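You operate a simulated robot arm through the tools that you are given. There is no shell and no other tool.

You run a simulated robot arm. Do the job below in one go: nothing can be reset, and whatever is moved stays where it is left.

JOB
Set the controls near the back of the workbench. At the end: the power knob is switched on; the first switch from the left is switched off; the bench dial is turned to 1; the second switch from the left is switched on; whatever was shut is shut again. Leave all else as you found it, and nothing knocked over. The power knob goes clockwise seen from above, to its stop.
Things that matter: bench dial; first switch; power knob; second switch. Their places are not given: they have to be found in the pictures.

Only the result counts: the job must be done as asked and must still hold three seconds after the hand-in. Knocking over, shifting, dropping, spilling or breaking anything else fails it.

ROBOT AND FRAMES
A 7-joint arm with a two-finger parallel gripper, fixed in place. Base frame: the origin is at the foot of the arm, x ahead of it, y to its left, z up; the work surface is at about z = 871. Lengths are in mm, angles in degrees, forces in N, time in s.
With the tool pointing down near the work surface it reaches from about 400 to 900 mm from the base axis. Its first joint turns from -143.0 to 143.0 degrees. Payload 3 kg.
The TCP is the grasp point between the finger pads, 30 mm short of the fingertips. In the tool frame z runs along the fingers and y along their closing line. Largest opening 94 mm; finger width 28, thickness 10; the body of the gripper, 50 by 96 mm, starts 55 mm behind the TCP.
Orientation is that of the tool frame in the base frame, as a unit quaternion [x, y, z, w]. With the fingers straight down and closing along the base's y, the tool's x points along the base's -x, its y along +y and its z along -z.

CONTROLS
- The arm moves only by the tool nudge_tool. Its argument "commands" is one flat list of numbers, 7 for each row, row after row: the shift along the tool's x, y, z in mm, then the turn, a rotation vector about the tool's x, y, z in degrees, then the opening, from 0 (shut) to 1 (fully open). In form: [dx, dy, dz, wx, wy, wz, jaw, dx, dy, dz, wx, wy, wz, jaw, ...]. A call has 1 to 20 rows; each row shifts and turns the commanded pose from where the row before left it, along the tool's axes as they then stand. Each row takes 0.2 s and may step no farther than 50 mm and 8.6 degrees from the row before; otherwise, or with a gripper value out of range, the whole call is refused. Where a pose cannot be reached the arm comes as near as it can. A force on the tool above 40 N (or 10 N above the force at the start of the call, whichever is more), or a blocked arm, ends the call early, and 0.2 s more pass. The fingers move at their own pace (about 72 mm/s each) and stop on an object; they squeeze with about 36 N. The grip force told is the motor's: it shows also when the fingers shut on nothing. Time passes only in rows, and 0.2 s behind the last, so rows that do not move let the fingers close. The reply holds the time, the measured pose of the TCP, the force on the tool along the base axes, the opening and the grip force, in the units named above and with some noise, with the torque about the TCP (base axes, N m) and any sound that the robot's microphone picked up.
- Cameras (640 x 400 px; columns grow to the right, rows downward): "scene" is fixed at [220, -499.6, 1497.2]; the picture's right is [0.86, -0.52, 0.00], its down [-0.26, -0.43, -0.87] and it looks along [0.45, 0.74, -0.50] (base axes); focal length 352 px, centre (320, 200). "wrist" rides on the gripper at [76, 14, -103] in the tool frame; the picture's right is [-0.18, 0.98, 0.00], its down [-0.75, -0.14, -0.64] and it looks along [-0.63, -0.12, 0.77] (tool axes); focal length 243 px, centre (320, 200).
- get_image(camera): a new picture of that camera. No time passes.
- measure_at(camera, pixels): there is no depth. For up to 12 entries [column, row, z] of the newest picture of that camera ("zoom" is the newest enlarged one), the place [x, y] in the base frame at which the ray of that pixel passes the height z, good to about 2 mm. No time passes.
- inspect(camera, box): a new picture of the part [left, top, right, bottom] of that camera's present view, enlarged. No time passes.
- hand_in(): hands the job in; it is judged then, once.

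Leave the gripper open and the arm clear of the work at the hand-in unless told otherwise.

The tools are called after "Call:" as name(argument=value, ...) on one line, values as JSON. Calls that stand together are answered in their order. nudge_tool: Moves the arm, as the interface text tells. Its arguments: {"type":"object","properties":{"commands":{"type":"array","items":{"type":"number"}}},"required":["commands"]} The other tools are called the same way: get_image (camera) takes a picture; measure_at (camera, pixels) gives the place at which the rays of pixels pass given heights; inspect (camera, box) takes an enlarged picture of a part of a camera's view; hand_in () hands the job in.

At the start:

```text
clock: 0.0
tcp_pos: [548.7, 172.6, 1180.0]
ee_rot: [0.0, 1.0, 0.0, 0.0]
wrist_force: [0.2, -0.2, -0.5]
moment: [0.0, 0.02, 0.0]
width: 94.0
gripper_force: 0.0
```

scene: 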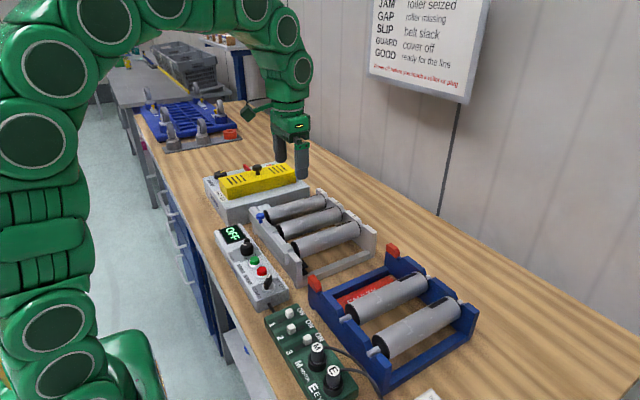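
wrist: 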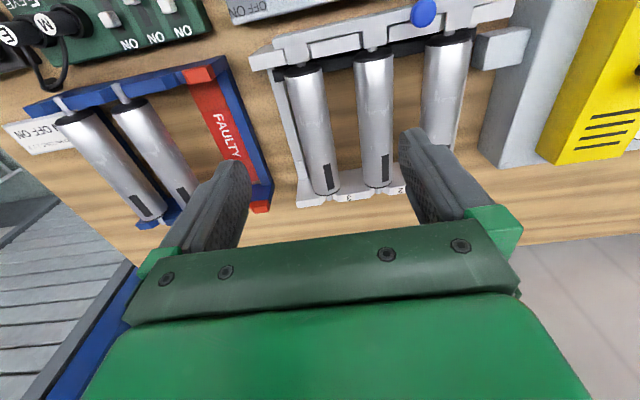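

I see a workbench with a yellow-lidded grey box, a conveyor with rollers, a grey control box showing "OFF", and a green box with switches and knobs. I'll enlarge the relevant parts of the scene view first.

Call:
inspect(camera="scene", box=[190, 140, 330, 228])

Call:
inspect(camera="scene", box=[200, 210, 310, 320])

Call:
inspect(camera="scene", box=[250, 290, 450, 400])

Call:
inspect(camera="scene", box=[120, 40, 280, 160])

Call:
inspect(camera="scene", box=[360, 0, 500, 110])

```text
4.55 times, centred on (260, 184) of scene
```

zoom: 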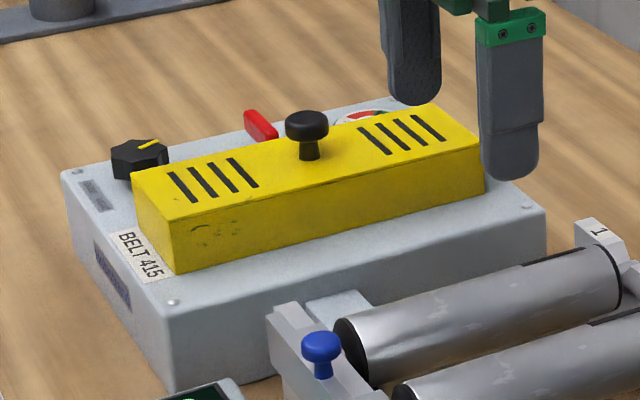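

```text
3.64 times, centred on (255, 265) of scene
```

zoom: 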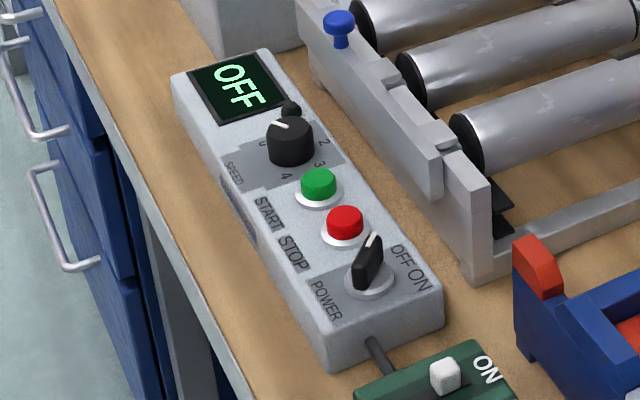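

```text
3.20 times, centred on (350, 345) of scene
```

zoom: 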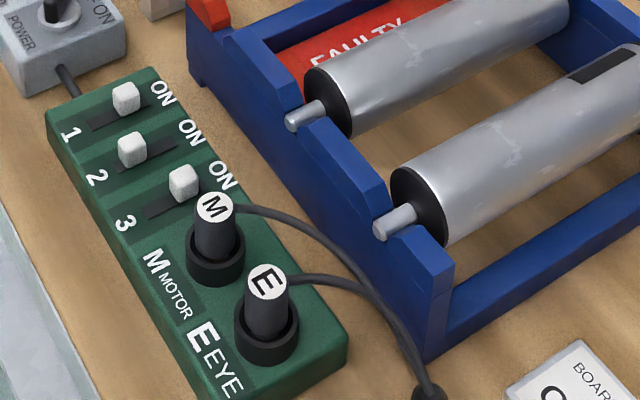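

```text
3.33 times, centred on (200, 100) of scene
```

zoom: 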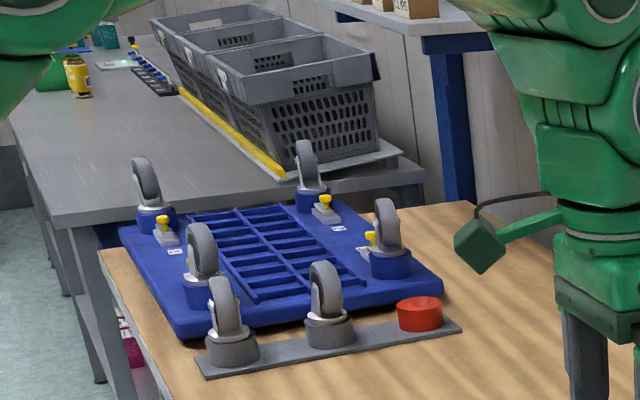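

```text
3.64 times, centred on (430, 55) of scene
```

zoom: 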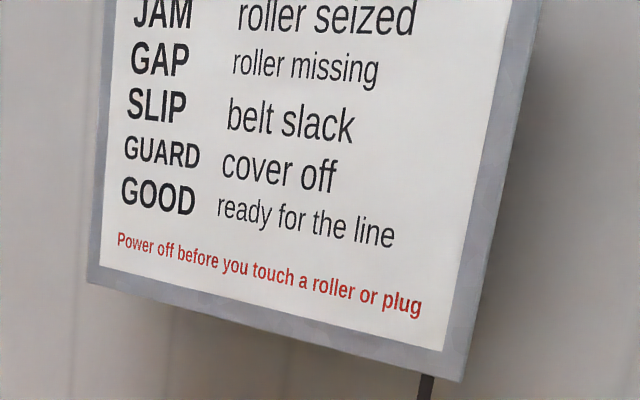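

I want rough positions of the boxes. Measuring corners of the yellow-cover box, the OFF box, the green box and the bench edges in the scene picture.

Call:
measure_at(camera="scene", pixels=[[227, 222, 871], [205, 178, 930], [310, 186, 930], [232, 235, 930], [267, 280, 930], [290, 312, 910], [333, 385, 910], [440, 215, 871], [150, 180, 871], [250, 390, 871], [221, 174, 940], [255, 310, 871]])

Call:
inspect(camera="wrist", box=[0, 0, 320, 200])

Call:
inspect(camera="wrist", box=[320, 0, 640, 200])

```text
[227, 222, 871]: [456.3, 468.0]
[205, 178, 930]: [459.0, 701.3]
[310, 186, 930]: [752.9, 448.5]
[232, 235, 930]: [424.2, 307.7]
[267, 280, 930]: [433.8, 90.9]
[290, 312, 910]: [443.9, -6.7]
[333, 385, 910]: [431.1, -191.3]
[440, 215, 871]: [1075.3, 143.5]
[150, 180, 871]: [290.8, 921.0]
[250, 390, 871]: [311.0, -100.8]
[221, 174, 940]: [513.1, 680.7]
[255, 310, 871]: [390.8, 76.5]
```

```text
2.00 times, centred on (160, 100) of wrist
```

zoom: 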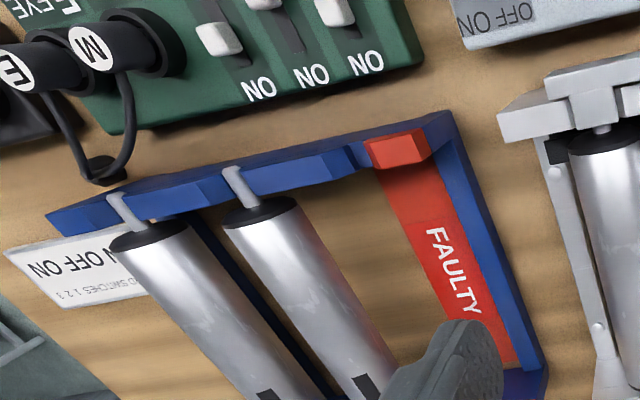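

```text
2.00 times, centred on (480, 100) of wrist
```

zoom: 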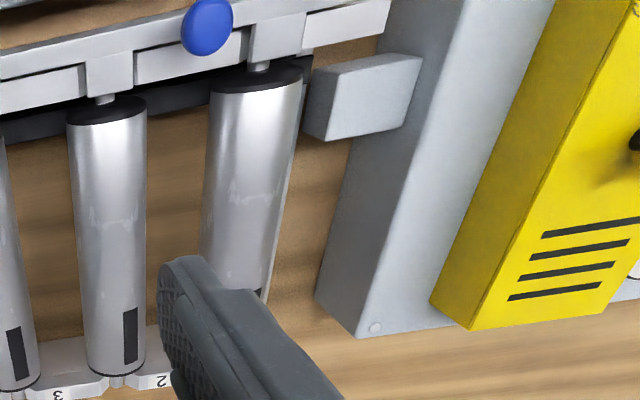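

The yellow-cover box sits around x 510–750, y 450–700; the OFF box at x≈430, y 90–300; the green box with switches lies at y≈-190–0. I need a better view of the yellow box, so I'll move the wrist camera toward it at a safe height (z ≥ 1100).

Call:
nudge_tool(commands=[2.7, 35, 6, 0, 0, 0, 1, 2.7, 35, 6, 0, 0, 0, 1, 2.7, 35, 6, 0, 0, 0, 1, 2.7, 35, 6, 0, 0, 0, 1, 2.7, 35, 6, 0, 0, 0, 1, 2.7, 35, 6, 0, 0, 0, 1, 2.7, 35, 6, 0, 0, 0, 1, 2.7, 35, 6, 0, 0, 0, 1, 2.7, 35, 6, 0, 0, 0, 1, 2.7, 35, 6, 0, 0, 0, 1, 2.7, 35, 6, 0, 0, 0, 1, 2.7, 35, 6, 0, 0, 0, 1])

Call:
get_image(camera="wrist")

Call:
get_image(camera="scene")

```text
clock: 2.6
tcp_pos: [515.6, 592.3, 1106.7]
ee_rot: [0.001, 1.0, 0.001, 0.001]
wrist_force: [0.1, 0.1, 0.0]
moment: [0.0, 0.0, -0.04]
width: 94.0
gripper_force: 0.1
```

```text
taken
```

wrist: 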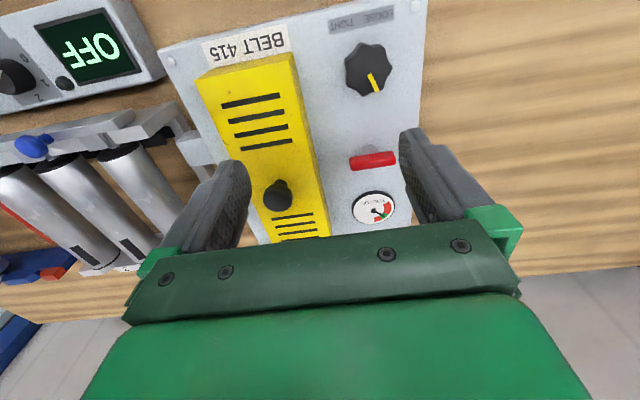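

```text
taken
```

scene: 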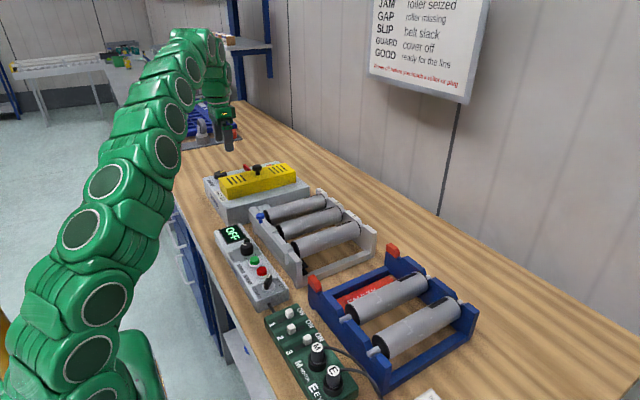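

The yellow box is a belt tensioner (LOOSE/TIGHT, gauge), so it isn't part of this job as far as I can see. The POWER knob and the numbered dial (0–4) are on the grey OFF box; the switches 1, 2, 3 are on the green box. I'll move over y≈300 and turn 90° so that the wrist camera looks along -y onto the OFF box.

Call:
nudge_tool(commands=[6.7, -36.1, 5.8, 0, 0, 0, 1, 6.7, -36.1, 5.8, 0, 0, 0, 1, 6.7, -36.1, 5.8, 0, 0, 0, 1, 6.7, -36.1, 5.8, 0, 0, 0, 1, 6.7, -36.1, 5.8, 0, 0, 0, 1, 6.7, -36.1, 5.8, 0, 0, 0, 1, 6.7, -36.1, 5.8, 0, 0, 0, 1, 6.7, -36.1, 5.8, 0, 0, 0, 1, 0, 0, 0, 0, 0, 8.2, 1, 0, 0, 0, 0, 0, 8.2, 1, 0, 0, 0, 0, 0, 8.2, 1, 0, 0, 0, 0, 0, 8.2, 1, 0, 0, 0, 0, 0, 8.2, 1, 0, 0, 0, 0, 0, 8.2, 1, 0, 0, 0, 0, 0, 8.2, 1, 0, 0, 0, 0, 0, 8.2, 1, 0, 0, 0, 0, 0, 8.2, 1, 0, 0, 0, 0, 0, 8.2, 1, 0, 0, 0, 0, 0, 8.0, 1])

Call:
get_image(camera="wrist")

Call:
get_image(camera="scene")

```text
clock: 6.6
tcp_pos: [462.1, 302.6, 1062.8]
ee_rot: [0.707, 0.707, 0.0, 0.001]
wrist_force: [0.8, -0.3, 0.1]
moment: [0.02, -0.02, 0.01]
width: 93.6
gripper_force: 0.0
```

```text
taken
```

wrist: 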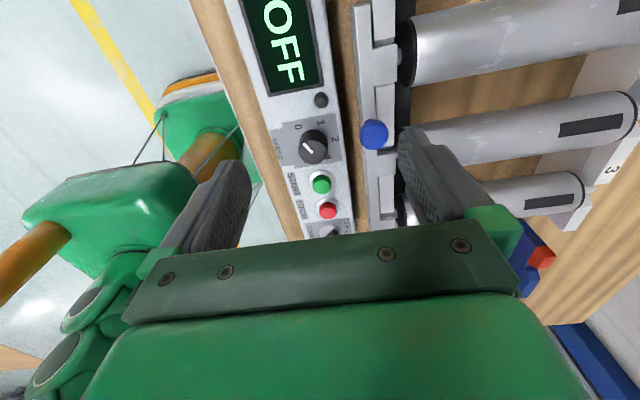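

```text
taken
```

scene: 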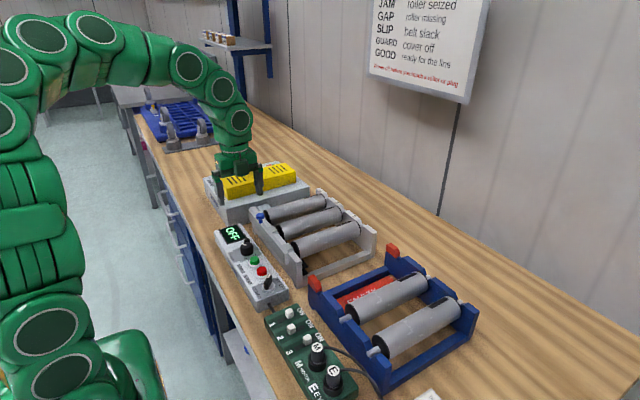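

The wrist picture shows the OFF box with dial at about (313,147), a small black knob/peg at (321,99), green button (321,185), red button (327,210), and the power knob at (330,232). Let me enlarge it.

Call:
inspect(camera="wrist", box=[250, 80, 400, 174])

Call:
inspect(camera="wrist", box=[260, 160, 380, 240])

Call:
inspect(camera="scene", box=[210, 215, 300, 315])

Call:
inspect(camera="scene", box=[255, 295, 345, 360])

```text
4.26 times, centred on (325, 127) of wrist
```

zoom: 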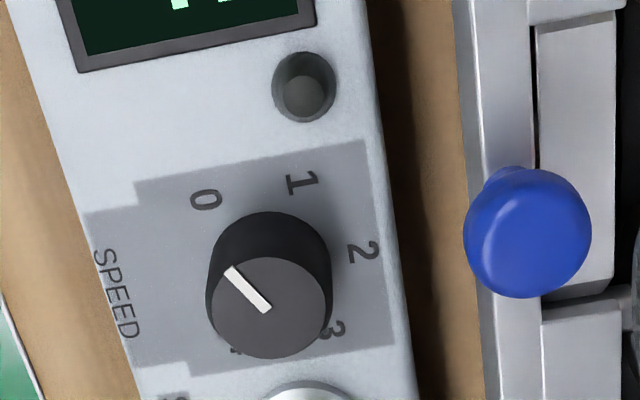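

```text
5.00 times, centred on (320, 200) of wrist
```

zoom: 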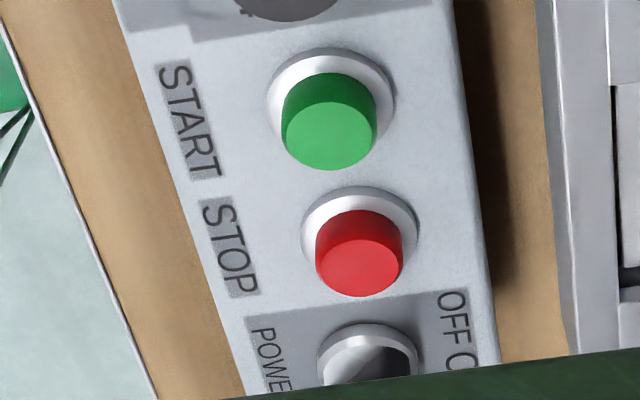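

```text
4.00 times, centred on (255, 265) of scene
```

zoom: 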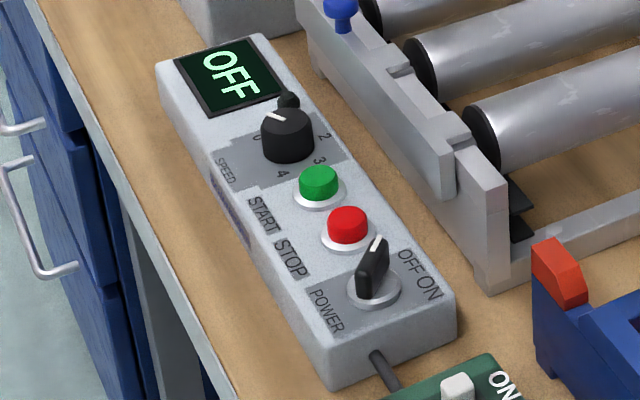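

```text
6.15 times, centred on (300, 328) of scene
```

zoom: 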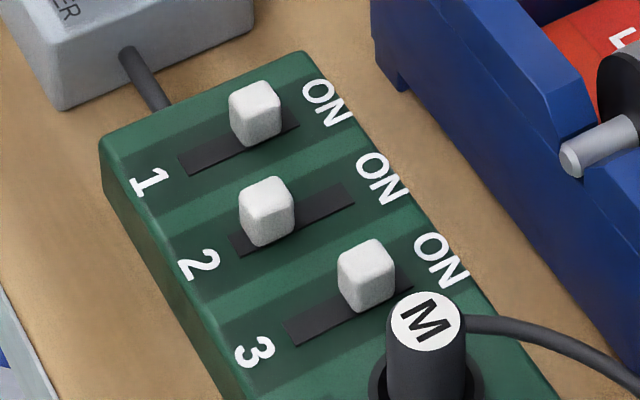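

I see the dial pointer at "0" with numbers 0,1,2,3,4 going clockwise, and the POWER knob pointing toward OFF. Next I triangulate the box top height, using display corners seen in both cameras: wrist (268.7,97.0),(323.9,85.3) and scene (228.8,244.5),(246.8,238.0).

Call:
measure_at(camera="wrist", pixels=[[268.7, 97.0, 900], [268.7, 97.0, 920], [268.7, 97.0, 940], [323.9, 85.3, 900], [323.9, 85.3, 920], [323.9, 85.3, 940]])

Call:
measure_at(camera="scene", pixels=[[228.8, 244.5, 900], [228.8, 244.5, 920], [228.8, 244.5, 940], [246.8, 238, 900], [246.8, 238, 920], [246.8, 238, 940]])

```text
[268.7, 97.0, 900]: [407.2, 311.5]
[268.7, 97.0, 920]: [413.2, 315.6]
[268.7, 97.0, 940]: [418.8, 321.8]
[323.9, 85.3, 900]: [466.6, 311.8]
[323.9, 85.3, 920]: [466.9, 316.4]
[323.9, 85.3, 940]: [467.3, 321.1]
```

```text
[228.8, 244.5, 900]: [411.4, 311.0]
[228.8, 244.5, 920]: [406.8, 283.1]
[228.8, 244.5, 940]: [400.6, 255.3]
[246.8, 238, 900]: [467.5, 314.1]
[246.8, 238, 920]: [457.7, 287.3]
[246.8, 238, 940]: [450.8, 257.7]
```

The box top is z≈900. Now I measure the dial labels at z=900 from the wrist picture and the dial top in both pictures to get its height.

Call:
measure_at(camera="wrist", pixels=[[298.0, 127.0, 900], [320.3, 123.1, 900], [334.9, 139.3, 900], [328.5, 157.6, 900], [305.1, 162.3, 900], [313.7, 152.4, 915], [313.7, 152.4, 920], [313.7, 152.4, 925], [303.6, 143.0, 920], [311.9, 152.9, 920], [321, 103, 905], [320.9, 99.0, 900]])

Call:
measure_at(camera="scene", pixels=[[246.75, 245.2, 915], [246.75, 245.2, 920], [246.75, 245.2, 925], [247, 252, 900], [254.6, 261.5, 910], [254.6, 261.5, 905], [262, 270, 910], [268, 278, 925], [268, 288, 900], [269, 276, 930], [265, 285, 925], [247, 240, 905]])

```text
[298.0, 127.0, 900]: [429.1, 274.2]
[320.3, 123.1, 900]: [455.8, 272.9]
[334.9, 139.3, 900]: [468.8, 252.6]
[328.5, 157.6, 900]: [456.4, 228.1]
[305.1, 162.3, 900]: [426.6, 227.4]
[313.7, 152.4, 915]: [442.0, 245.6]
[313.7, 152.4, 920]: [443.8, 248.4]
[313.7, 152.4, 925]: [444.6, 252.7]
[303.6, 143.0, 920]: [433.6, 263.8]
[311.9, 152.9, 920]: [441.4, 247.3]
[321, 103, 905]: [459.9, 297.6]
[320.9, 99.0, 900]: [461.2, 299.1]
```

```text
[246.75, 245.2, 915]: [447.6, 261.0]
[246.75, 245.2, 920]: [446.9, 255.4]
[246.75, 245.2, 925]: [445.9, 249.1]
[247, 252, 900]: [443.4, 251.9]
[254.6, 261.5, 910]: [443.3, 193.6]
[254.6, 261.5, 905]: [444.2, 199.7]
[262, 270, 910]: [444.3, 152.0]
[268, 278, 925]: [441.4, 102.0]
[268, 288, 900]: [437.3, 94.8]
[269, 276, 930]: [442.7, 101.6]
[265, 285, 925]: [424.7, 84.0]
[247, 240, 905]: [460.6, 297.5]
```

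Dial centre ≈ (443,251), labels 60° apart (0 at 120°, 1 at 60°, 2 at 0°, … in base frame), pointer now at 0, top z≈923. Next I move 130 mm toward -y to view the power knob from above.

Call:
nudge_tool(commands=[-32.5, 0, 0, 0, 0, 0, 1, -32.5, 0, 0, 0, 0, 0, 1, -32.5, 0, 0, 0, 0, 0, 1, -32.5, 0, 0, 0, 0, 0, 1])

Call:
get_image(camera="wrist")

Call:
inspect(camera="wrist", box=[240, 60, 400, 160])

Call:
inspect(camera="wrist", box=[240, 140, 400, 240])

```text
clock: 7.6
tcp_pos: [462.8, 173.0, 1061.8]
ee_rot: [0.707, 0.708, 0.0, 0.001]
wrist_force: [0.0, -0.8, 0.9]
moment: [0.03, 0.01, -0.01]
width: 94.2
gripper_force: 0.2
```

```text
taken
```

wrist: 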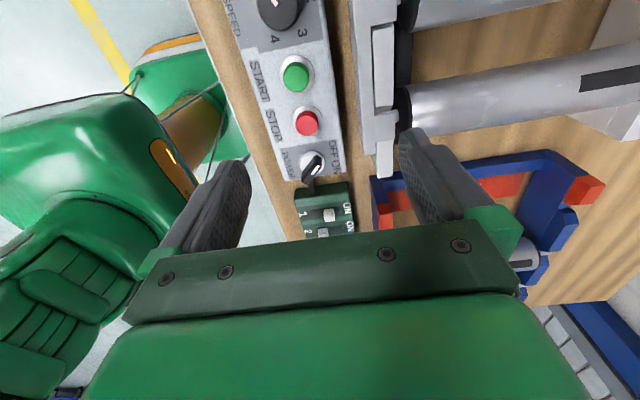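

```text
4.00 times, centred on (320, 110) of wrist
```

zoom: 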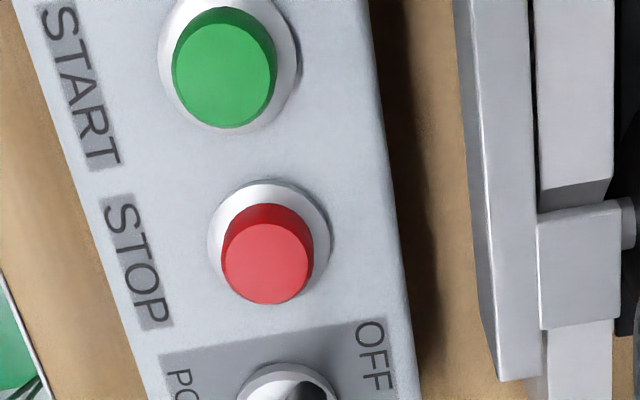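

```text
4.00 times, centred on (320, 190) of wrist
```

zoom: 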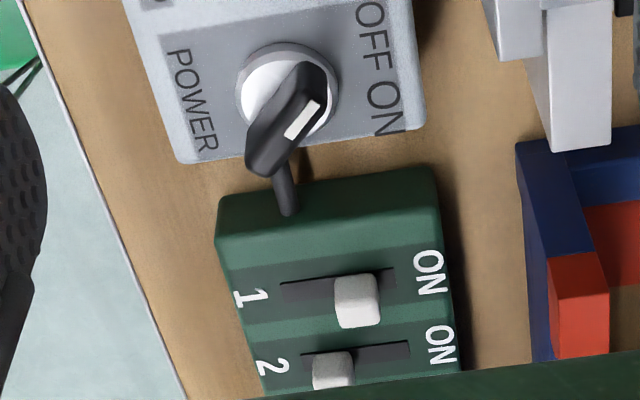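

Clear view: the power knob's white mark points toward OFF; switch 1's slider sits at the ON end, switch 2's at the off end. I measure these from the enlarged picture.

Call:
measure_at(camera="zoom", pixels=[[288, 95, 900], [318, 100, 930], [290, 137, 930], [265, 172, 930], [305, 65, 900], [370, 15, 900], [385, 107, 900], [160, 150, 900], [410, 125, 900], [247, 120, 930]])

Call:
measure_at(camera="wrist", pixels=[[310, 212, 900], [338.75, 208.7, 900], [315, 228.7, 900], [342.5, 226.2, 900], [329.5, 217, 910], [323.2, 234.5, 910], [388, 140, 920], [404, 170, 920], [373, 180, 930]])

Call:
measure_at(camera="scene", pixels=[[269.3, 275.5, 920], [269.3, 275.5, 925], [269.3, 275.5, 930], [268.5, 287, 900], [290, 314, 910], [290, 314, 905], [291.5, 326, 910], [291.5, 326, 905]])

```text
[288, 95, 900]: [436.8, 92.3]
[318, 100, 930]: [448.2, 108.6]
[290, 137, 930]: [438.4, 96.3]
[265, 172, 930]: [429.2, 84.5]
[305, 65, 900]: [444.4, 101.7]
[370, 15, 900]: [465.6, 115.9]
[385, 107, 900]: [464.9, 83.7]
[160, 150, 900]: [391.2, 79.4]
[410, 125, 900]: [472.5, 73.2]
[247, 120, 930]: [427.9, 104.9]
```

```text
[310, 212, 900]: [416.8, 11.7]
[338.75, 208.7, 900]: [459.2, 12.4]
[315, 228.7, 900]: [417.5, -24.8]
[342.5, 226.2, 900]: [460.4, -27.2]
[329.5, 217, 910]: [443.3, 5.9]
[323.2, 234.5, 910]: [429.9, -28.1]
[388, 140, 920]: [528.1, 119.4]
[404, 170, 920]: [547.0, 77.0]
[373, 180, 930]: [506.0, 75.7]
```

```text
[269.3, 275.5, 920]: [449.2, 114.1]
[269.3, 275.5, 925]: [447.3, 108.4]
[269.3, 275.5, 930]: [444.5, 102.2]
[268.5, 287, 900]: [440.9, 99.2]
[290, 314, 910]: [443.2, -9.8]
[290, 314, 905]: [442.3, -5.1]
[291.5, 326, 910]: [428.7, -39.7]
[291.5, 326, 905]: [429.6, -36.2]
```

Power knob centre ≈ (438,96), blade top z≈930, blade pointing at ~52° (OFF); dial centre ≈ (443,251). I'll start with the dial: go above it at z≈1062 and turn back so the closing line lies at 120° (base frame), pointing along the pointer direction.

Call:
nudge_tool(commands=[39, -9.9, 0, 0, 0, 0, 0.55, 39, -9.9, 0, 0, 0, 0, 0.55, 0, 0, 0, 0, 0, -8, 0.55, 0, 0, 0, 0, 0, -8, 0.55, 0, 0, 0, 0, 0, -8, 0.55, 0, 0, 0, 0, 0, -8, 0.55, 0, 0, 0, 0, 0, -8, 0.55, 0, 0, 0, 0, 0, -8, 0.55, 0, 0, 0, 0, 0, -8, 0.55, 0, 0, 0, 0, 0, -8, 0.55, 0, 0, 0, 0, 0, -8, 0.55, 0, 0, 0, 0, 0, -8, 0.55, 0, 0, 0, 0, 0, -8, 0.55, 0, 0, 0, 0, 0, -8, 0.55, 0, 0, 0, 0, 0, -8, 0.55, 0, 0, 0, 0, 0, -8, 0.55, 0, 0, 0, 0, 0, -8, 0.55])

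Call:
get_image(camera="wrist")

Call:
get_image(camera="scene")

```text
clock: 11.2
tcp_pos: [441.6, 251.7, 1062.5]
ee_rot: [-0.26, 0.966, 0.0, 0.0]
wrist_force: [0.4, 0.4, -1.1]
moment: [0.03, 0.0, 0.01]
width: 51.9
gripper_force: 0.1
```

```text
taken
```

wrist: 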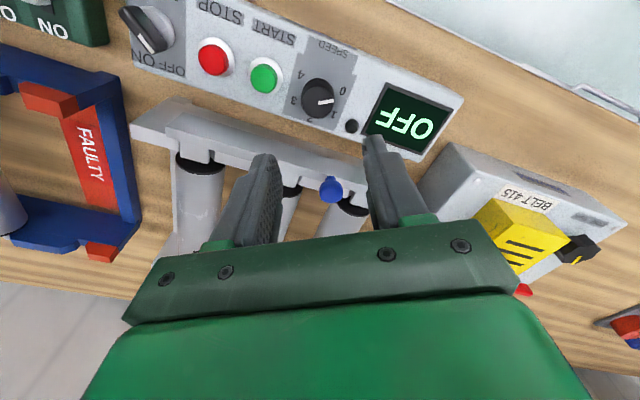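

```text
taken
```

scene: 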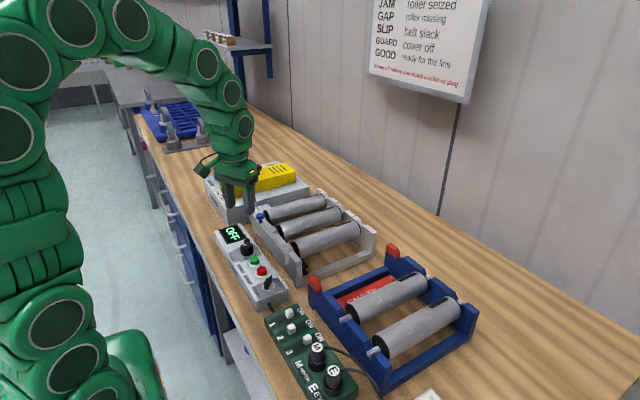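

Now the dial appears at about (318,97) in the wrist view. I enlarge to refine its centre and pointer.

Call:
inspect(camera="wrist", box=[270, 60, 390, 135])

```text
5.33 times, centred on (330, 98) of wrist
```

zoom: 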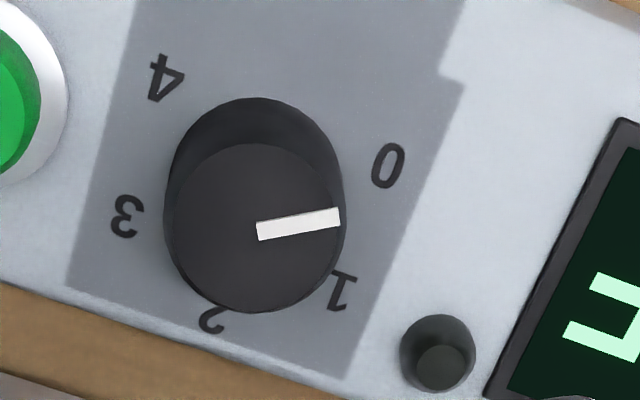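

Call:
measure_at(camera="zoom", pixels=[[255, 228, 921], [255, 228, 923], [255, 228, 925], [340, 217, 923], [257, 232, 923], [388, 165, 900], [343, 290, 900], [211, 320, 900], [127, 217, 900], [165, 78, 900], [254, 185, 900], [438, 355, 905]])

```text
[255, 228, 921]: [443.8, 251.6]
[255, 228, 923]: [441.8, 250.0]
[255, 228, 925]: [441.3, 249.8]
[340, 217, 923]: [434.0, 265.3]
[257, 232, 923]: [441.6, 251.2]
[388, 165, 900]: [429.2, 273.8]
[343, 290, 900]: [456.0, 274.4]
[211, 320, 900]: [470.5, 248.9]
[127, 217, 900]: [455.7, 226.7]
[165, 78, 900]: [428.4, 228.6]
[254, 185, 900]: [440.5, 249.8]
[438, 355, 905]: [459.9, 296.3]
```

Dial centre ≈ (442.5,250.5), diameter ≈34 mm. I shift by about 1.5 mm, then descend with opening ~55 mm to TCP z≈936 (tips ≈ 906, above the box top at 900).

Call:
nudge_tool(commands=[-0.2, -1.5, 25, 0, 0, 0, 0.6, 0, 0, 30, 0, 0, 0, 0.6, 0, 0, 30, 0, 0, 0, 0.6, 0, 0, 25, 0, 0, 0, 0.6, 0, 0, 12, 0, 0, 0, 0.6, 0, 0, 4.5, 0, 0, 0, 0.6])

Call:
get_image(camera="wrist")

Call:
inspect(camera="scene", box=[190, 190, 310, 270])

```text
clock: 12.6
tcp_pos: [442.7, 249.4, 936.0]
ee_rot: [-0.259, 0.966, -0.001, 0.0]
wrist_force: [0.7, -0.1, 0.2]
moment: [0.0, 0.01, 0.0]
width: 56.3
gripper_force: 0.2
```

```text
taken
```

wrist: 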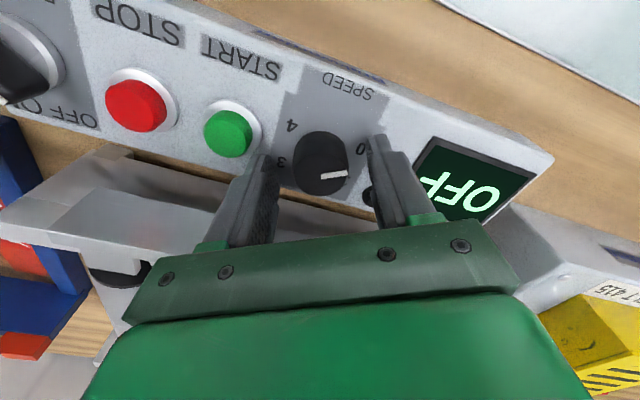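

```text
5.00 times, centred on (250, 230) of scene
```

zoom: 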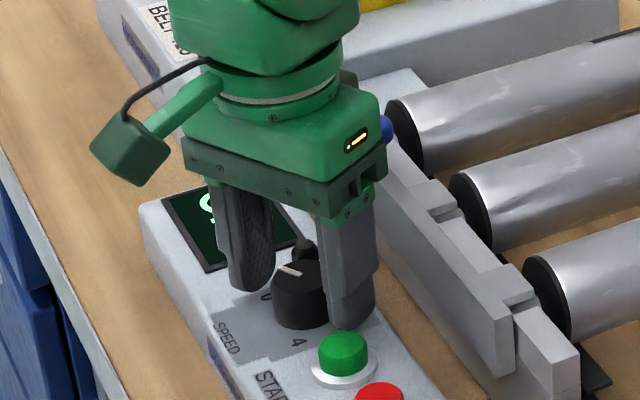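

Fingers straddle the dial cleanly. Now I close onto it without moving.

Call:
nudge_tool(commands=[0, 0, 0, 0, 0, 0, 0.3, 0, 0, 0, 0, 0, 0, 0.3, 0, 0, 0, 0, 0, 0, 0.2])

```text
clock: 13.4
tcp_pos: [443.3, 249.7, 936.8]
ee_rot: [-0.259, 0.966, 0.0, -0.001]
wrist_force: [0.5, 1.6, -1.9]
moment: [-0.05, 0.05, -0.03]
width: 32.7
gripper_force: 44.9
```

The fingers hold the dial (32.7 mm wide). Now I turn clockwise 60° (positive about tool z) in 6° steps.

Call:
nudge_tool(commands=[0, 0, 0, 0, 0, 6, 0.2, 0, 0, 0, 0, 0, 6, 0.2, 0, 0, 0, 0, 0, 6, 0.2, 0, 0, 0, 0, 0, 6, 0.2, 0, 0, 0, 0, 0, 6, 0.2, 0, 0, 0, 0, 0, 6, 0.2, 0, 0, 0, 0, 0, 6, 0.2, 0, 0, 0, 0, 0, 6, 0.2, 0, 0, 0, 0, 0, 6, 0.2, 0, 0, 0, 0, 0, 6, 0.2])

Call:
get_image(camera="wrist")

```text
clock: 14.4
tcp_pos: [444.2, 250.3, 935.5]
ee_rot: [-0.07, 0.998, 0.001, -0.001]
wrist_force: [-7.5, 0.6, 8.6]
moment: [-0.24, 0.75, -0.01]
width: 32.7
gripper_force: 44.4
stopped in row 4: the force on the tool passed its limit at 42 N (the readings are from after the stop); the commanded pose is now the measured one
```

```text
taken
```

wrist: 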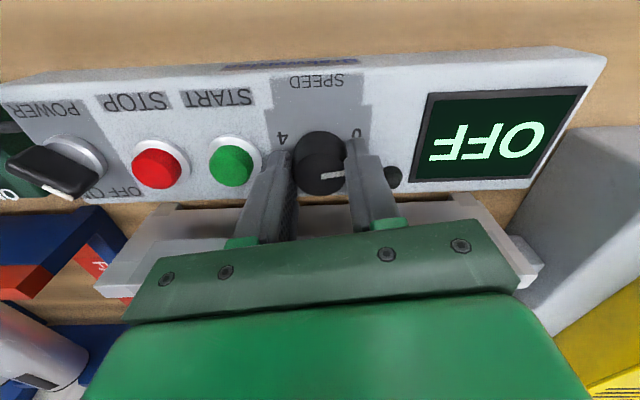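

The turn stopped after about 22° with a 42 N force. Before going on I check whether something is touching — scene and wrist enlargements.

Call:
inspect(camera="scene", box=[200, 195, 300, 265])

Call:
inspect(camera="wrist", box=[240, 110, 440, 240])

Call:
get_image(camera="scene")

```text
5.71 times, centred on (250, 230) of scene
```

zoom: 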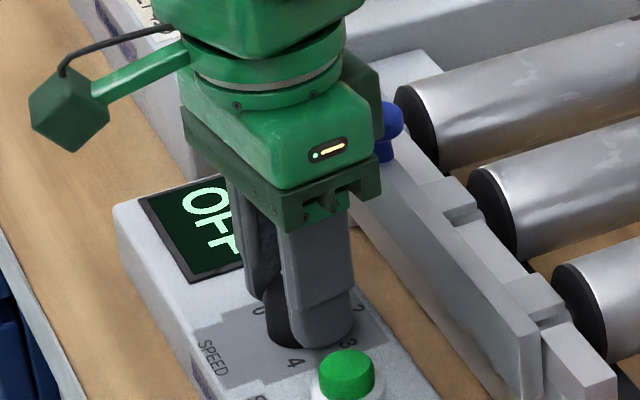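

```text
3.08 times, centred on (340, 175) of wrist
```

zoom: 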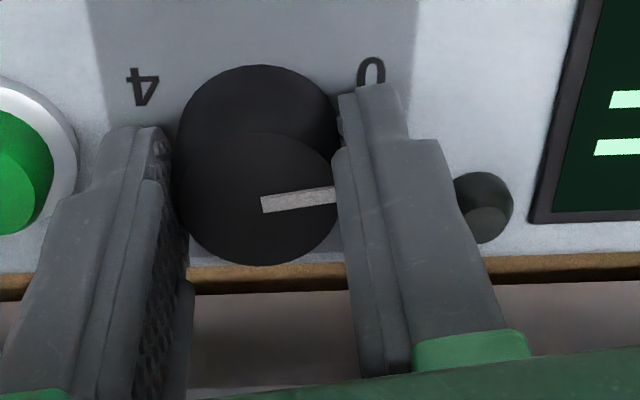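

```text
taken
```

scene: 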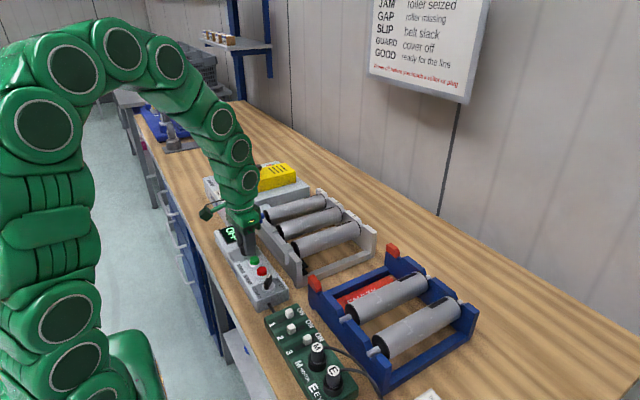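

The dial has turned about 22° along with the fingers, and nothing around seems touched; the force likely comes from gripping slightly off the dial's axis. I'll release gently (opening 43 mm) and see if the force vanishes.

Call:
nudge_tool(commands=[0, 0, 0, 0, 0, 0, 0.46, 0, 0, 0, 0, 0, 0, 0.46])

Call:
get_image(camera="wrist")

Call:
inspect(camera="wrist", box=[240, 110, 440, 240])

```text
clock: 15.0
tcp_pos: [442.4, 251.0, 935.8]
ee_rot: [-0.07, 0.998, 0.001, 0.0]
wrist_force: [0.6, 0.0, -0.2]
moment: [0.02, 0.0, 0.01]
width: 43.3
gripper_force: 0.0
```

```text
taken
```

wrist: 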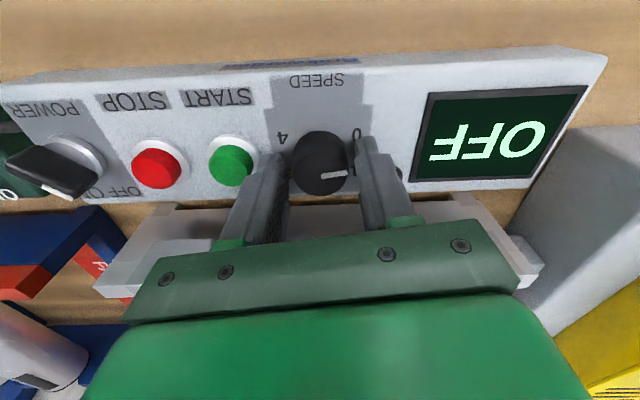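

```text
3.08 times, centred on (340, 175) of wrist
```

zoom: 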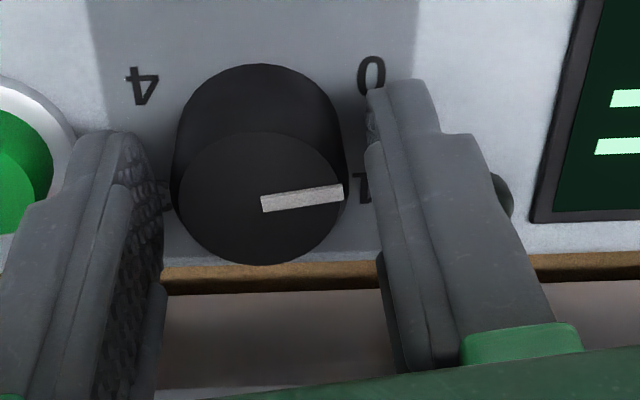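

The force vanished on release, and the dial stays at its partly turned angle (pointer ~98°, between 0 and 1). I re-measure the dial's top centre from this close view.

Call:
measure_at(camera="zoom", pixels=[[260, 198, 923], [262, 205, 923], [343, 192, 923], [178, 195, 923], [345, 195, 923], [260, 265, 923], [258, 132, 923], [370, 75, 900], [142, 86, 900]])

```text
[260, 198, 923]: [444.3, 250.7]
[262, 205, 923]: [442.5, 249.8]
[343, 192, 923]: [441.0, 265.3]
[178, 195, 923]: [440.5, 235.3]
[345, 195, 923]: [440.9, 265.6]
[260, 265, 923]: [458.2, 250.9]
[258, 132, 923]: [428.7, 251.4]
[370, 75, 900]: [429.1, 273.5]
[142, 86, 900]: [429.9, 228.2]
```

Dial centre ≈ (443.4,250.5), pointer ≈ 95.5°. I re-grip and turn more slowly (2.5° per row, half the needed amount) to keep side forces low.

Call:
nudge_tool(commands=[-0.6, 0, 0, 0, 0, 0, 0.46, 0, 0, 0, 0, 0, 0, 0.2, 0, 0, 0, 0, 0, 0, 0.2, 0, 0, 0, 0, 0, 0, 0.2])

Call:
nudge_tool(commands=[0, 0, 0, 0, 0, 2.5, 0.2, 0, 0, 0, 0, 0, 2.5, 0.2, 0, 0, 0, 0, 0, 2.5, 0.2])

```text
clock: 16.0
tcp_pos: [444.8, 250.1, 936.5]
ee_rot: [-0.069, 0.998, 0.0, 0.0]
wrist_force: [2.0, -10.7, 2.3]
moment: [-0.38, -0.08, -0.03]
width: 32.5
gripper_force: 45.0
```

```text
clock: 16.8
tcp_pos: [444.1, 250.3, 936.2]
ee_rot: [-0.005, 1.0, 0.001, 0.001]
wrist_force: [8.1, -22.9, 5.1]
moment: [-0.61, -0.03, 0.0]
width: 32.4
gripper_force: 45.2
```

The side force is now mostly along -y (-23 N), so the commanded centre is a bit too far to +y. I shift the command by about -1 mm in y and +0.5 mm in x and read the force again.

Call:
nudge_tool(commands=[-0.4, -0.8, 0, 0, 0, 0, 0.2, 0, 0, 0, 0, 0, 0, 0.2])

```text
clock: 17.4
tcp_pos: [444.9, 249.8, 935.9]
ee_rot: [-0.005, 1.0, 0.001, 0.0]
wrist_force: [0.5, -15.5, 9.5]
moment: [-0.5, -0.05, 0.01]
width: 32.7
gripper_force: 45.2
```

Improving: Fx≈0, Fy -15 N, Fz +9.5. I shift a further -1.5 mm in y and 0.5 mm up.

Call:
nudge_tool(commands=[0, -0.8, -0.3, 0, 0, 0, 0.2, 0, -0.7, -0.2, 0, 0, 0, 0.2, 0, 0, 0, 0, 0, 0, 0.2])

```text
clock: 18.2
tcp_pos: [445.2, 251.3, 935.9]
ee_rot: [-0.004, 1.0, 0.003, -0.001]
wrist_force: [2.3, 1.4, -8.8]
moment: [0.19, 0.22, 0.01]
width: 32.6
gripper_force: 44.8
stopped in row 3: the force on the tool passed its limit at 41 N (the readings are from after the stop); the commanded pose is now the measured one
```

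A 41 N spike occurred even while holding still, so the strong squeeze couples the arm stiffly to the dial. I try a lighter grip by commanding an opening just under the dial's width (0.34 ≈ 32 mm) and read the forces.

Call:
nudge_tool(commands=[0, 0, 0, 0, 0, 0, 0.34, 0, 0, 0, 0, 0, 0, 0.34])

Call:
get_image(camera="wrist")

```text
clock: 18.8
tcp_pos: [443.9, 249.6, 937.2]
ee_rot: [-0.004, 1.0, 0.002, 0.0]
wrist_force: [0.6, 1.9, 0.6]
moment: [0.08, 0.0, 0.02]
width: 33.4
gripper_force: 1.3
```

```text
taken
```

wrist: 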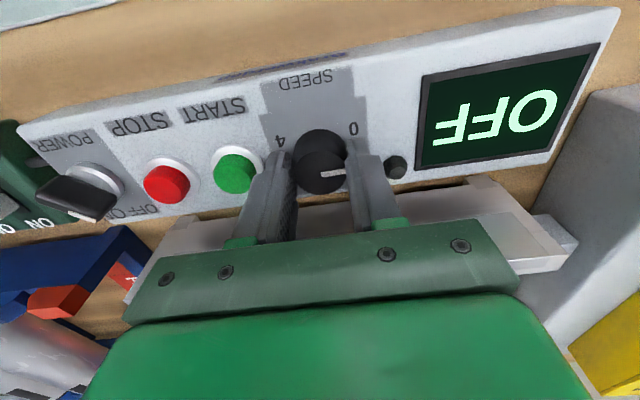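

At 0.34 the grip is nearly nothing (1.3 N, width 33.4). I try 0.32 to see the intermediate squeeze.

Call:
nudge_tool(commands=[0, 0, 0, 0, 0, 0, 0.32, 0, 0, 0, 0, 0, 0, 0.32])

```text
clock: 19.4
tcp_pos: [443.7, 249.5, 936.6]
ee_rot: [-0.004, 1.0, 0.002, 0.0]
wrist_force: [0.6, 5.9, 0.9]
moment: [0.19, 0.03, -0.02]
width: 33.5
gripper_force: 2.9
```

Call:
nudge_tool(commands=[0, 0, 0, 0, 0, 0, 0.29, 0, 0, 0, 0, 0, 0, 0.29])

```text
clock: 20.0
tcp_pos: [444.7, 250.1, 935.3]
ee_rot: [-0.004, 1.0, 0.003, 0.001]
wrist_force: [-0.7, 10.3, -0.2]
moment: [0.35, 0.03, 0.02]
width: 32.8
gripper_force: 44.7
```

Gripped again; residual Fy is +10 N, so I shift +0.9 mm in y and then turn 2.5° twice.

Call:
nudge_tool(commands=[0, 0.9, 0, 0, 0, 0, 0.29, 0, 0, 0, 0, 0, 2.5, 0.29, 0, 0, 0, 0, 0, 2.5, 0.29])

```text
clock: 20.8
tcp_pos: [443.9, 250.1, 936.7]
ee_rot: [0.038, 0.999, 0.002, 0.0]
wrist_force: [-1.6, -2.5, 2.4]
moment: [-0.37, -1.02, -0.01]
width: 32.5
gripper_force: 45.0
```

Forces are small now. I continue turning: five rows of 2.5°.

Call:
nudge_tool(commands=[0, 0, 0, 0, 0, 2.5, 0.29, 0, 0, 0, 0, 0, 2.5, 0.29, 0, 0, 0, 0, 0, 2.5, 0.29, 0, 0, 0, 0, 0, 2.5, 0.29, 0, 0, 0, 0, 0, 2.5, 0.29])

```text
clock: 22.0
tcp_pos: [444.0, 250.3, 936.3]
ee_rot: [0.148, 0.989, 0.002, -0.001]
wrist_force: [1.4, -23.7, -6.8]
moment: [-1.08, -0.85, 0.02]
width: 32.3
gripper_force: 45.1
```

Fy is -24 N and moments are ~1 N·m, so I relieve by releasing to 43 mm, then look at the pointer.

Call:
nudge_tool(commands=[0, 0, 0, 0, 0, 0, 0.44, 0, 0, 0, 0, 0, 0, 0.44])

Call:
inspect(camera="wrist", box=[240, 110, 440, 240])

```text
clock: 22.6
tcp_pos: [445.5, 251.0, 935.8]
ee_rot: [0.148, 0.989, 0.002, 0.0]
wrist_force: [0.3, 0.1, 0.4]
moment: [-0.02, -0.01, 0.02]
width: 41.3
gripper_force: 0.1
```

```text
3.08 times, centred on (340, 175) of wrist
```

zoom: 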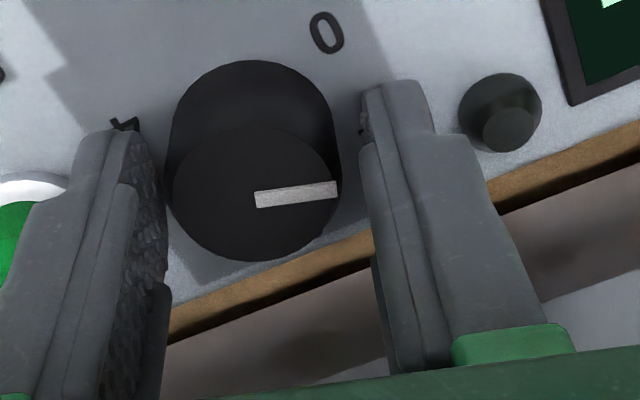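

Call:
measure_at(camera="zoom", pixels=[[255, 199, 923], [337, 188, 923], [173, 192, 923], [338, 195, 923], [253, 262, 923], [255, 128, 923], [326, 33, 900]])

```text
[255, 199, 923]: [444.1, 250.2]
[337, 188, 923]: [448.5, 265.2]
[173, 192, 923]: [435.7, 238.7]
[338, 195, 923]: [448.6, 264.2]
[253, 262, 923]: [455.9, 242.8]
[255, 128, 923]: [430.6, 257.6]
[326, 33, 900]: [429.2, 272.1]
```

Pointer ≈ 73°, needs about 13° more. I shift the command to the dial's centre (about -1.2, -0.7 mm), re-grip, and turn 13° in small steps.

Call:
nudge_tool(commands=[0.9, -1.0, 0, 0, 0, 0, 0.44, 0, 0, 0, 0, 0, 0, 0.29, 0, 0, 0, 0, 0, 0, 0.29, 0, 0, 0, 0, 0, 0, 0.29])

Call:
nudge_tool(commands=[0, 0, 0, 0, 0, 2.5, 0.29, 0, 0, 0, 0, 0, 2.5, 0.29, 0, 0, 0, 0, 0, 2.5, 0.29])

```text
clock: 23.6
tcp_pos: [442.2, 249.7, 936.6]
ee_rot: [0.148, 0.989, 0.002, 0.0]
wrist_force: [0.5, 2.8, -1.1]
moment: [0.16, -0.15, -0.04]
width: 32.3
gripper_force: 45.6
```

```text
clock: 24.4
tcp_pos: [442.1, 249.8, 936.5]
ee_rot: [0.211, 0.977, 0.002, -0.001]
wrist_force: [-3.7, 13.7, 3.0]
moment: [0.3, -0.17, -0.02]
width: 32.4
gripper_force: 44.3
```

Tool yaw is now 65.6°; I relieve the +y force slightly and turn the last ~6°.

Call:
nudge_tool(commands=[0.4, 0.6, 0, 0, 0, 0, 0.29, 0, 0, 0, 0, 0, 2.0, 0.29, 0, 0, 0, 0, 0, 2.0, 0.29, 0, 0, 0, 0, 0, 2.0, 0.29])

```text
clock: 25.4
tcp_pos: [442.5, 250.9, 936.7]
ee_rot: [0.263, 0.965, 0.002, 0.0]
wrist_force: [-0.1, -11.6, 18.5]
moment: [-0.85, -0.56, 0.02]
width: 32.2
gripper_force: 45.0
```

Yaw is now 59.5°, which should be position 1. I release and check the pointer.

Call:
nudge_tool(commands=[0, 0, 0, 0, 0, 0, 0.5, 0, 0, 0, 0, 0, 0, 0.5])

Call:
inspect(camera="wrist", box=[240, 110, 440, 240])

```text
clock: 26.0
tcp_pos: [443.4, 251.0, 936.5]
ee_rot: [0.263, 0.965, 0.003, 0.0]
wrist_force: [0.0, -0.4, -0.4]
moment: [-0.01, 0.0, -0.04]
width: 47.0
gripper_force: 0.0
```

```text
3.08 times, centred on (340, 175) of wrist
```

zoom: 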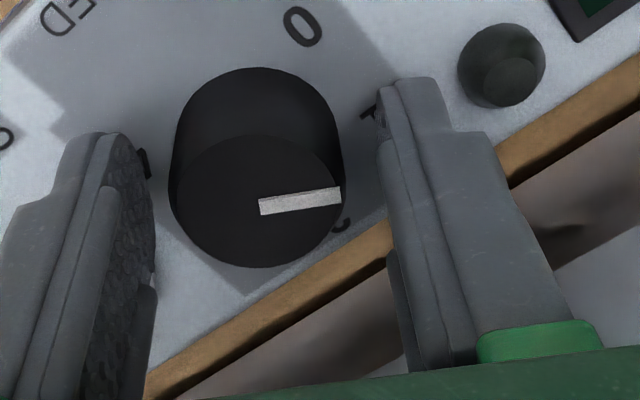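

The pointer now looks toward "1" (behind the right finger). I raise straight up 125 mm to check the pointer in a clear view.

Call:
nudge_tool(commands=[0, 0, -10, 0, 0, 0, 0.5, 0, 0, -25, 0, 0, 0, 0.5, 0, 0, -30, 0, 0, 0, 0.5, 0, 0, -30, 0, 0, 0, 0.5, 0, 0, -30, 0, 0, 0, 0.5])

Call:
get_image(camera="wrist")

Call:
inspect(camera="wrist", box=[260, 60, 380, 135])

Call:
inspect(camera="scene", box=[200, 200, 310, 300])

```text
clock: 27.2
tcp_pos: [443.8, 250.5, 1061.9]
ee_rot: [0.262, 0.965, 0.002, -0.001]
wrist_force: [0.0, 0.1, -0.8]
moment: [0.0, -0.04, -0.01]
width: 47.0
gripper_force: 0.0
```

```text
taken
```

wrist: 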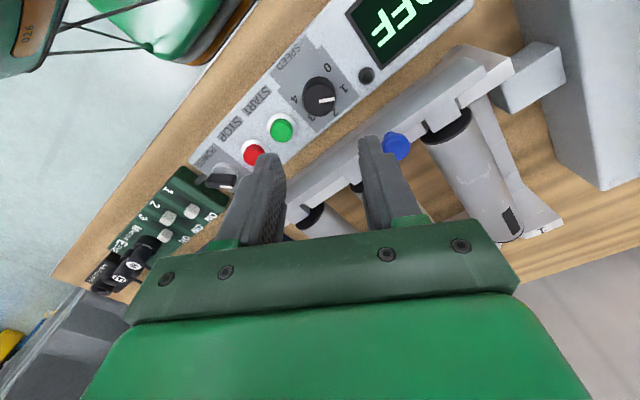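

```text
5.33 times, centred on (320, 98) of wrist
```

zoom: 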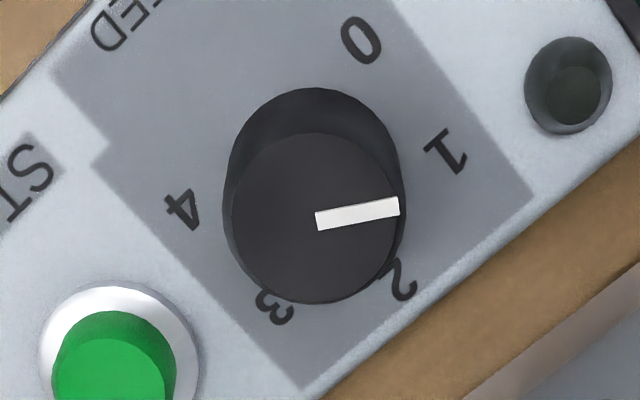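

```text
4.00 times, centred on (255, 250) of scene
```

zoom: 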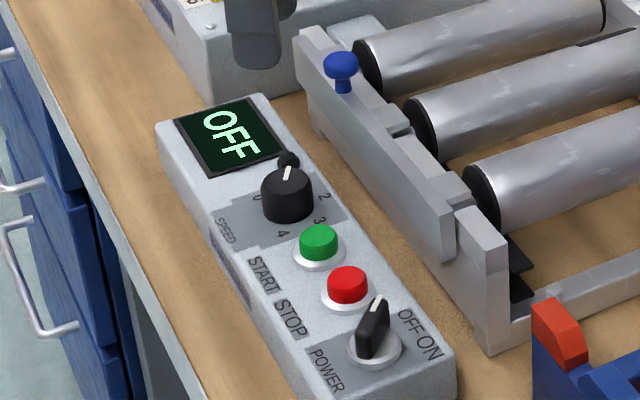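

Call:
measure_at(camera="wrist", pixels=[[319.4, 120.5, 923], [334.8, 117.6, 923], [343.5, 107.7, 900], [327.6, 86.5, 900], [318.7, 112.4, 900], [296, 185, 910], [253, 155, 910], [281, 128, 910]])

```text
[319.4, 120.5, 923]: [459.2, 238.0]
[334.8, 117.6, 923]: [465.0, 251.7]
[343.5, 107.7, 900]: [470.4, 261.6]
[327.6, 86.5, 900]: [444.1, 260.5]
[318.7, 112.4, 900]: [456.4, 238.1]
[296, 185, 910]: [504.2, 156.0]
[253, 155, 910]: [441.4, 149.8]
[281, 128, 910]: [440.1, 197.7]
```

My raw rows were off by ~18 px; I redo the measurement with the right pixel rows.

Call:
measure_at(camera="wrist", pixels=[[319.5, 101.8, 923], [334.9, 99.2, 923], [343.5, 89.2, 900], [327.5, 68.0, 900], [319.0, 101.3, 923], [294.5, 99.2, 900]])

```text
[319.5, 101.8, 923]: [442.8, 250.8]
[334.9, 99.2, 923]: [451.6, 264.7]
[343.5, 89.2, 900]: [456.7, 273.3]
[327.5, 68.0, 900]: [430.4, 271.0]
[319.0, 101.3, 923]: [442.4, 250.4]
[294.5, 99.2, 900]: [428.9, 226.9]
```

The dial pointer (58°) matches label 1 (58°). Next the power knob: I move above (438,96) at z≈1062 and rotate the closing line to ~141.5°, perpendicular to the blade.

Call:
nudge_tool(commands=[-18.05, -34.2, 0, 0, 0, 0, 0.5, -18.05, -34.2, 0, 0, 0, 0, 0.5, -18.05, -34.2, 0, 0, 0, 0, 0.5, -18.05, -34.2, 0, 0, 0, 0, 0.5, 0, 0, 0, 0, 0, -8.2, 0.5, 0, 0, 0, 0, 0, -8.2, 0.5, 0, 0, 0, 0, 0, -8.2, 0.5, 0, 0, 0, 0, 0, -8.2, 0.5, 0, 0, 0, 0, 0, -8.2, 0.5, 0, 0, 0, 0, 0, -8.2, 0.5, 0, 0, 0, 0, 0, -8.2, 0.5, 0, 0, 0, 0, 0, -8.2, 0.5, 0, 0, 0, 0, 0, -8.2, 0.5, 0, 0, 0, 0, 0, -8.2, 0.5])

Call:
get_image(camera="wrist")

Call:
inspect(camera="wrist", box=[260, 60, 380, 135])

```text
clock: 30.2
tcp_pos: [436.6, 95.8, 1059.5]
ee_rot: [-0.436, 0.9, 0.002, 0.001]
wrist_force: [0.4, 1.2, -0.6]
moment: [-0.02, 0.0, 0.03]
width: 46.8
gripper_force: 0.1
```

```text
taken
```

wrist: 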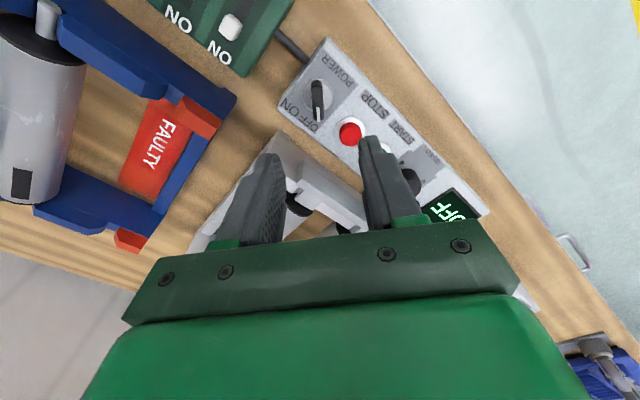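

```text
5.33 times, centred on (320, 98) of wrist
```

zoom: 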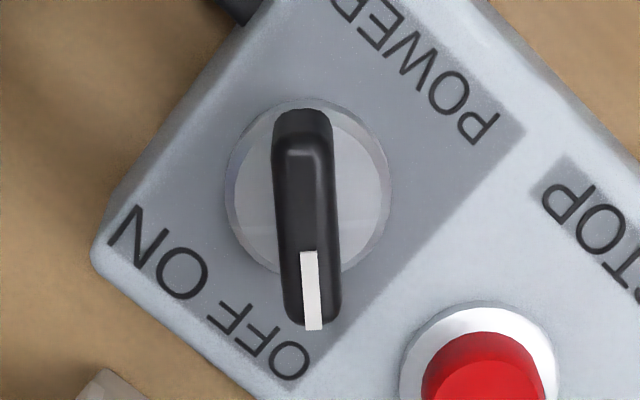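

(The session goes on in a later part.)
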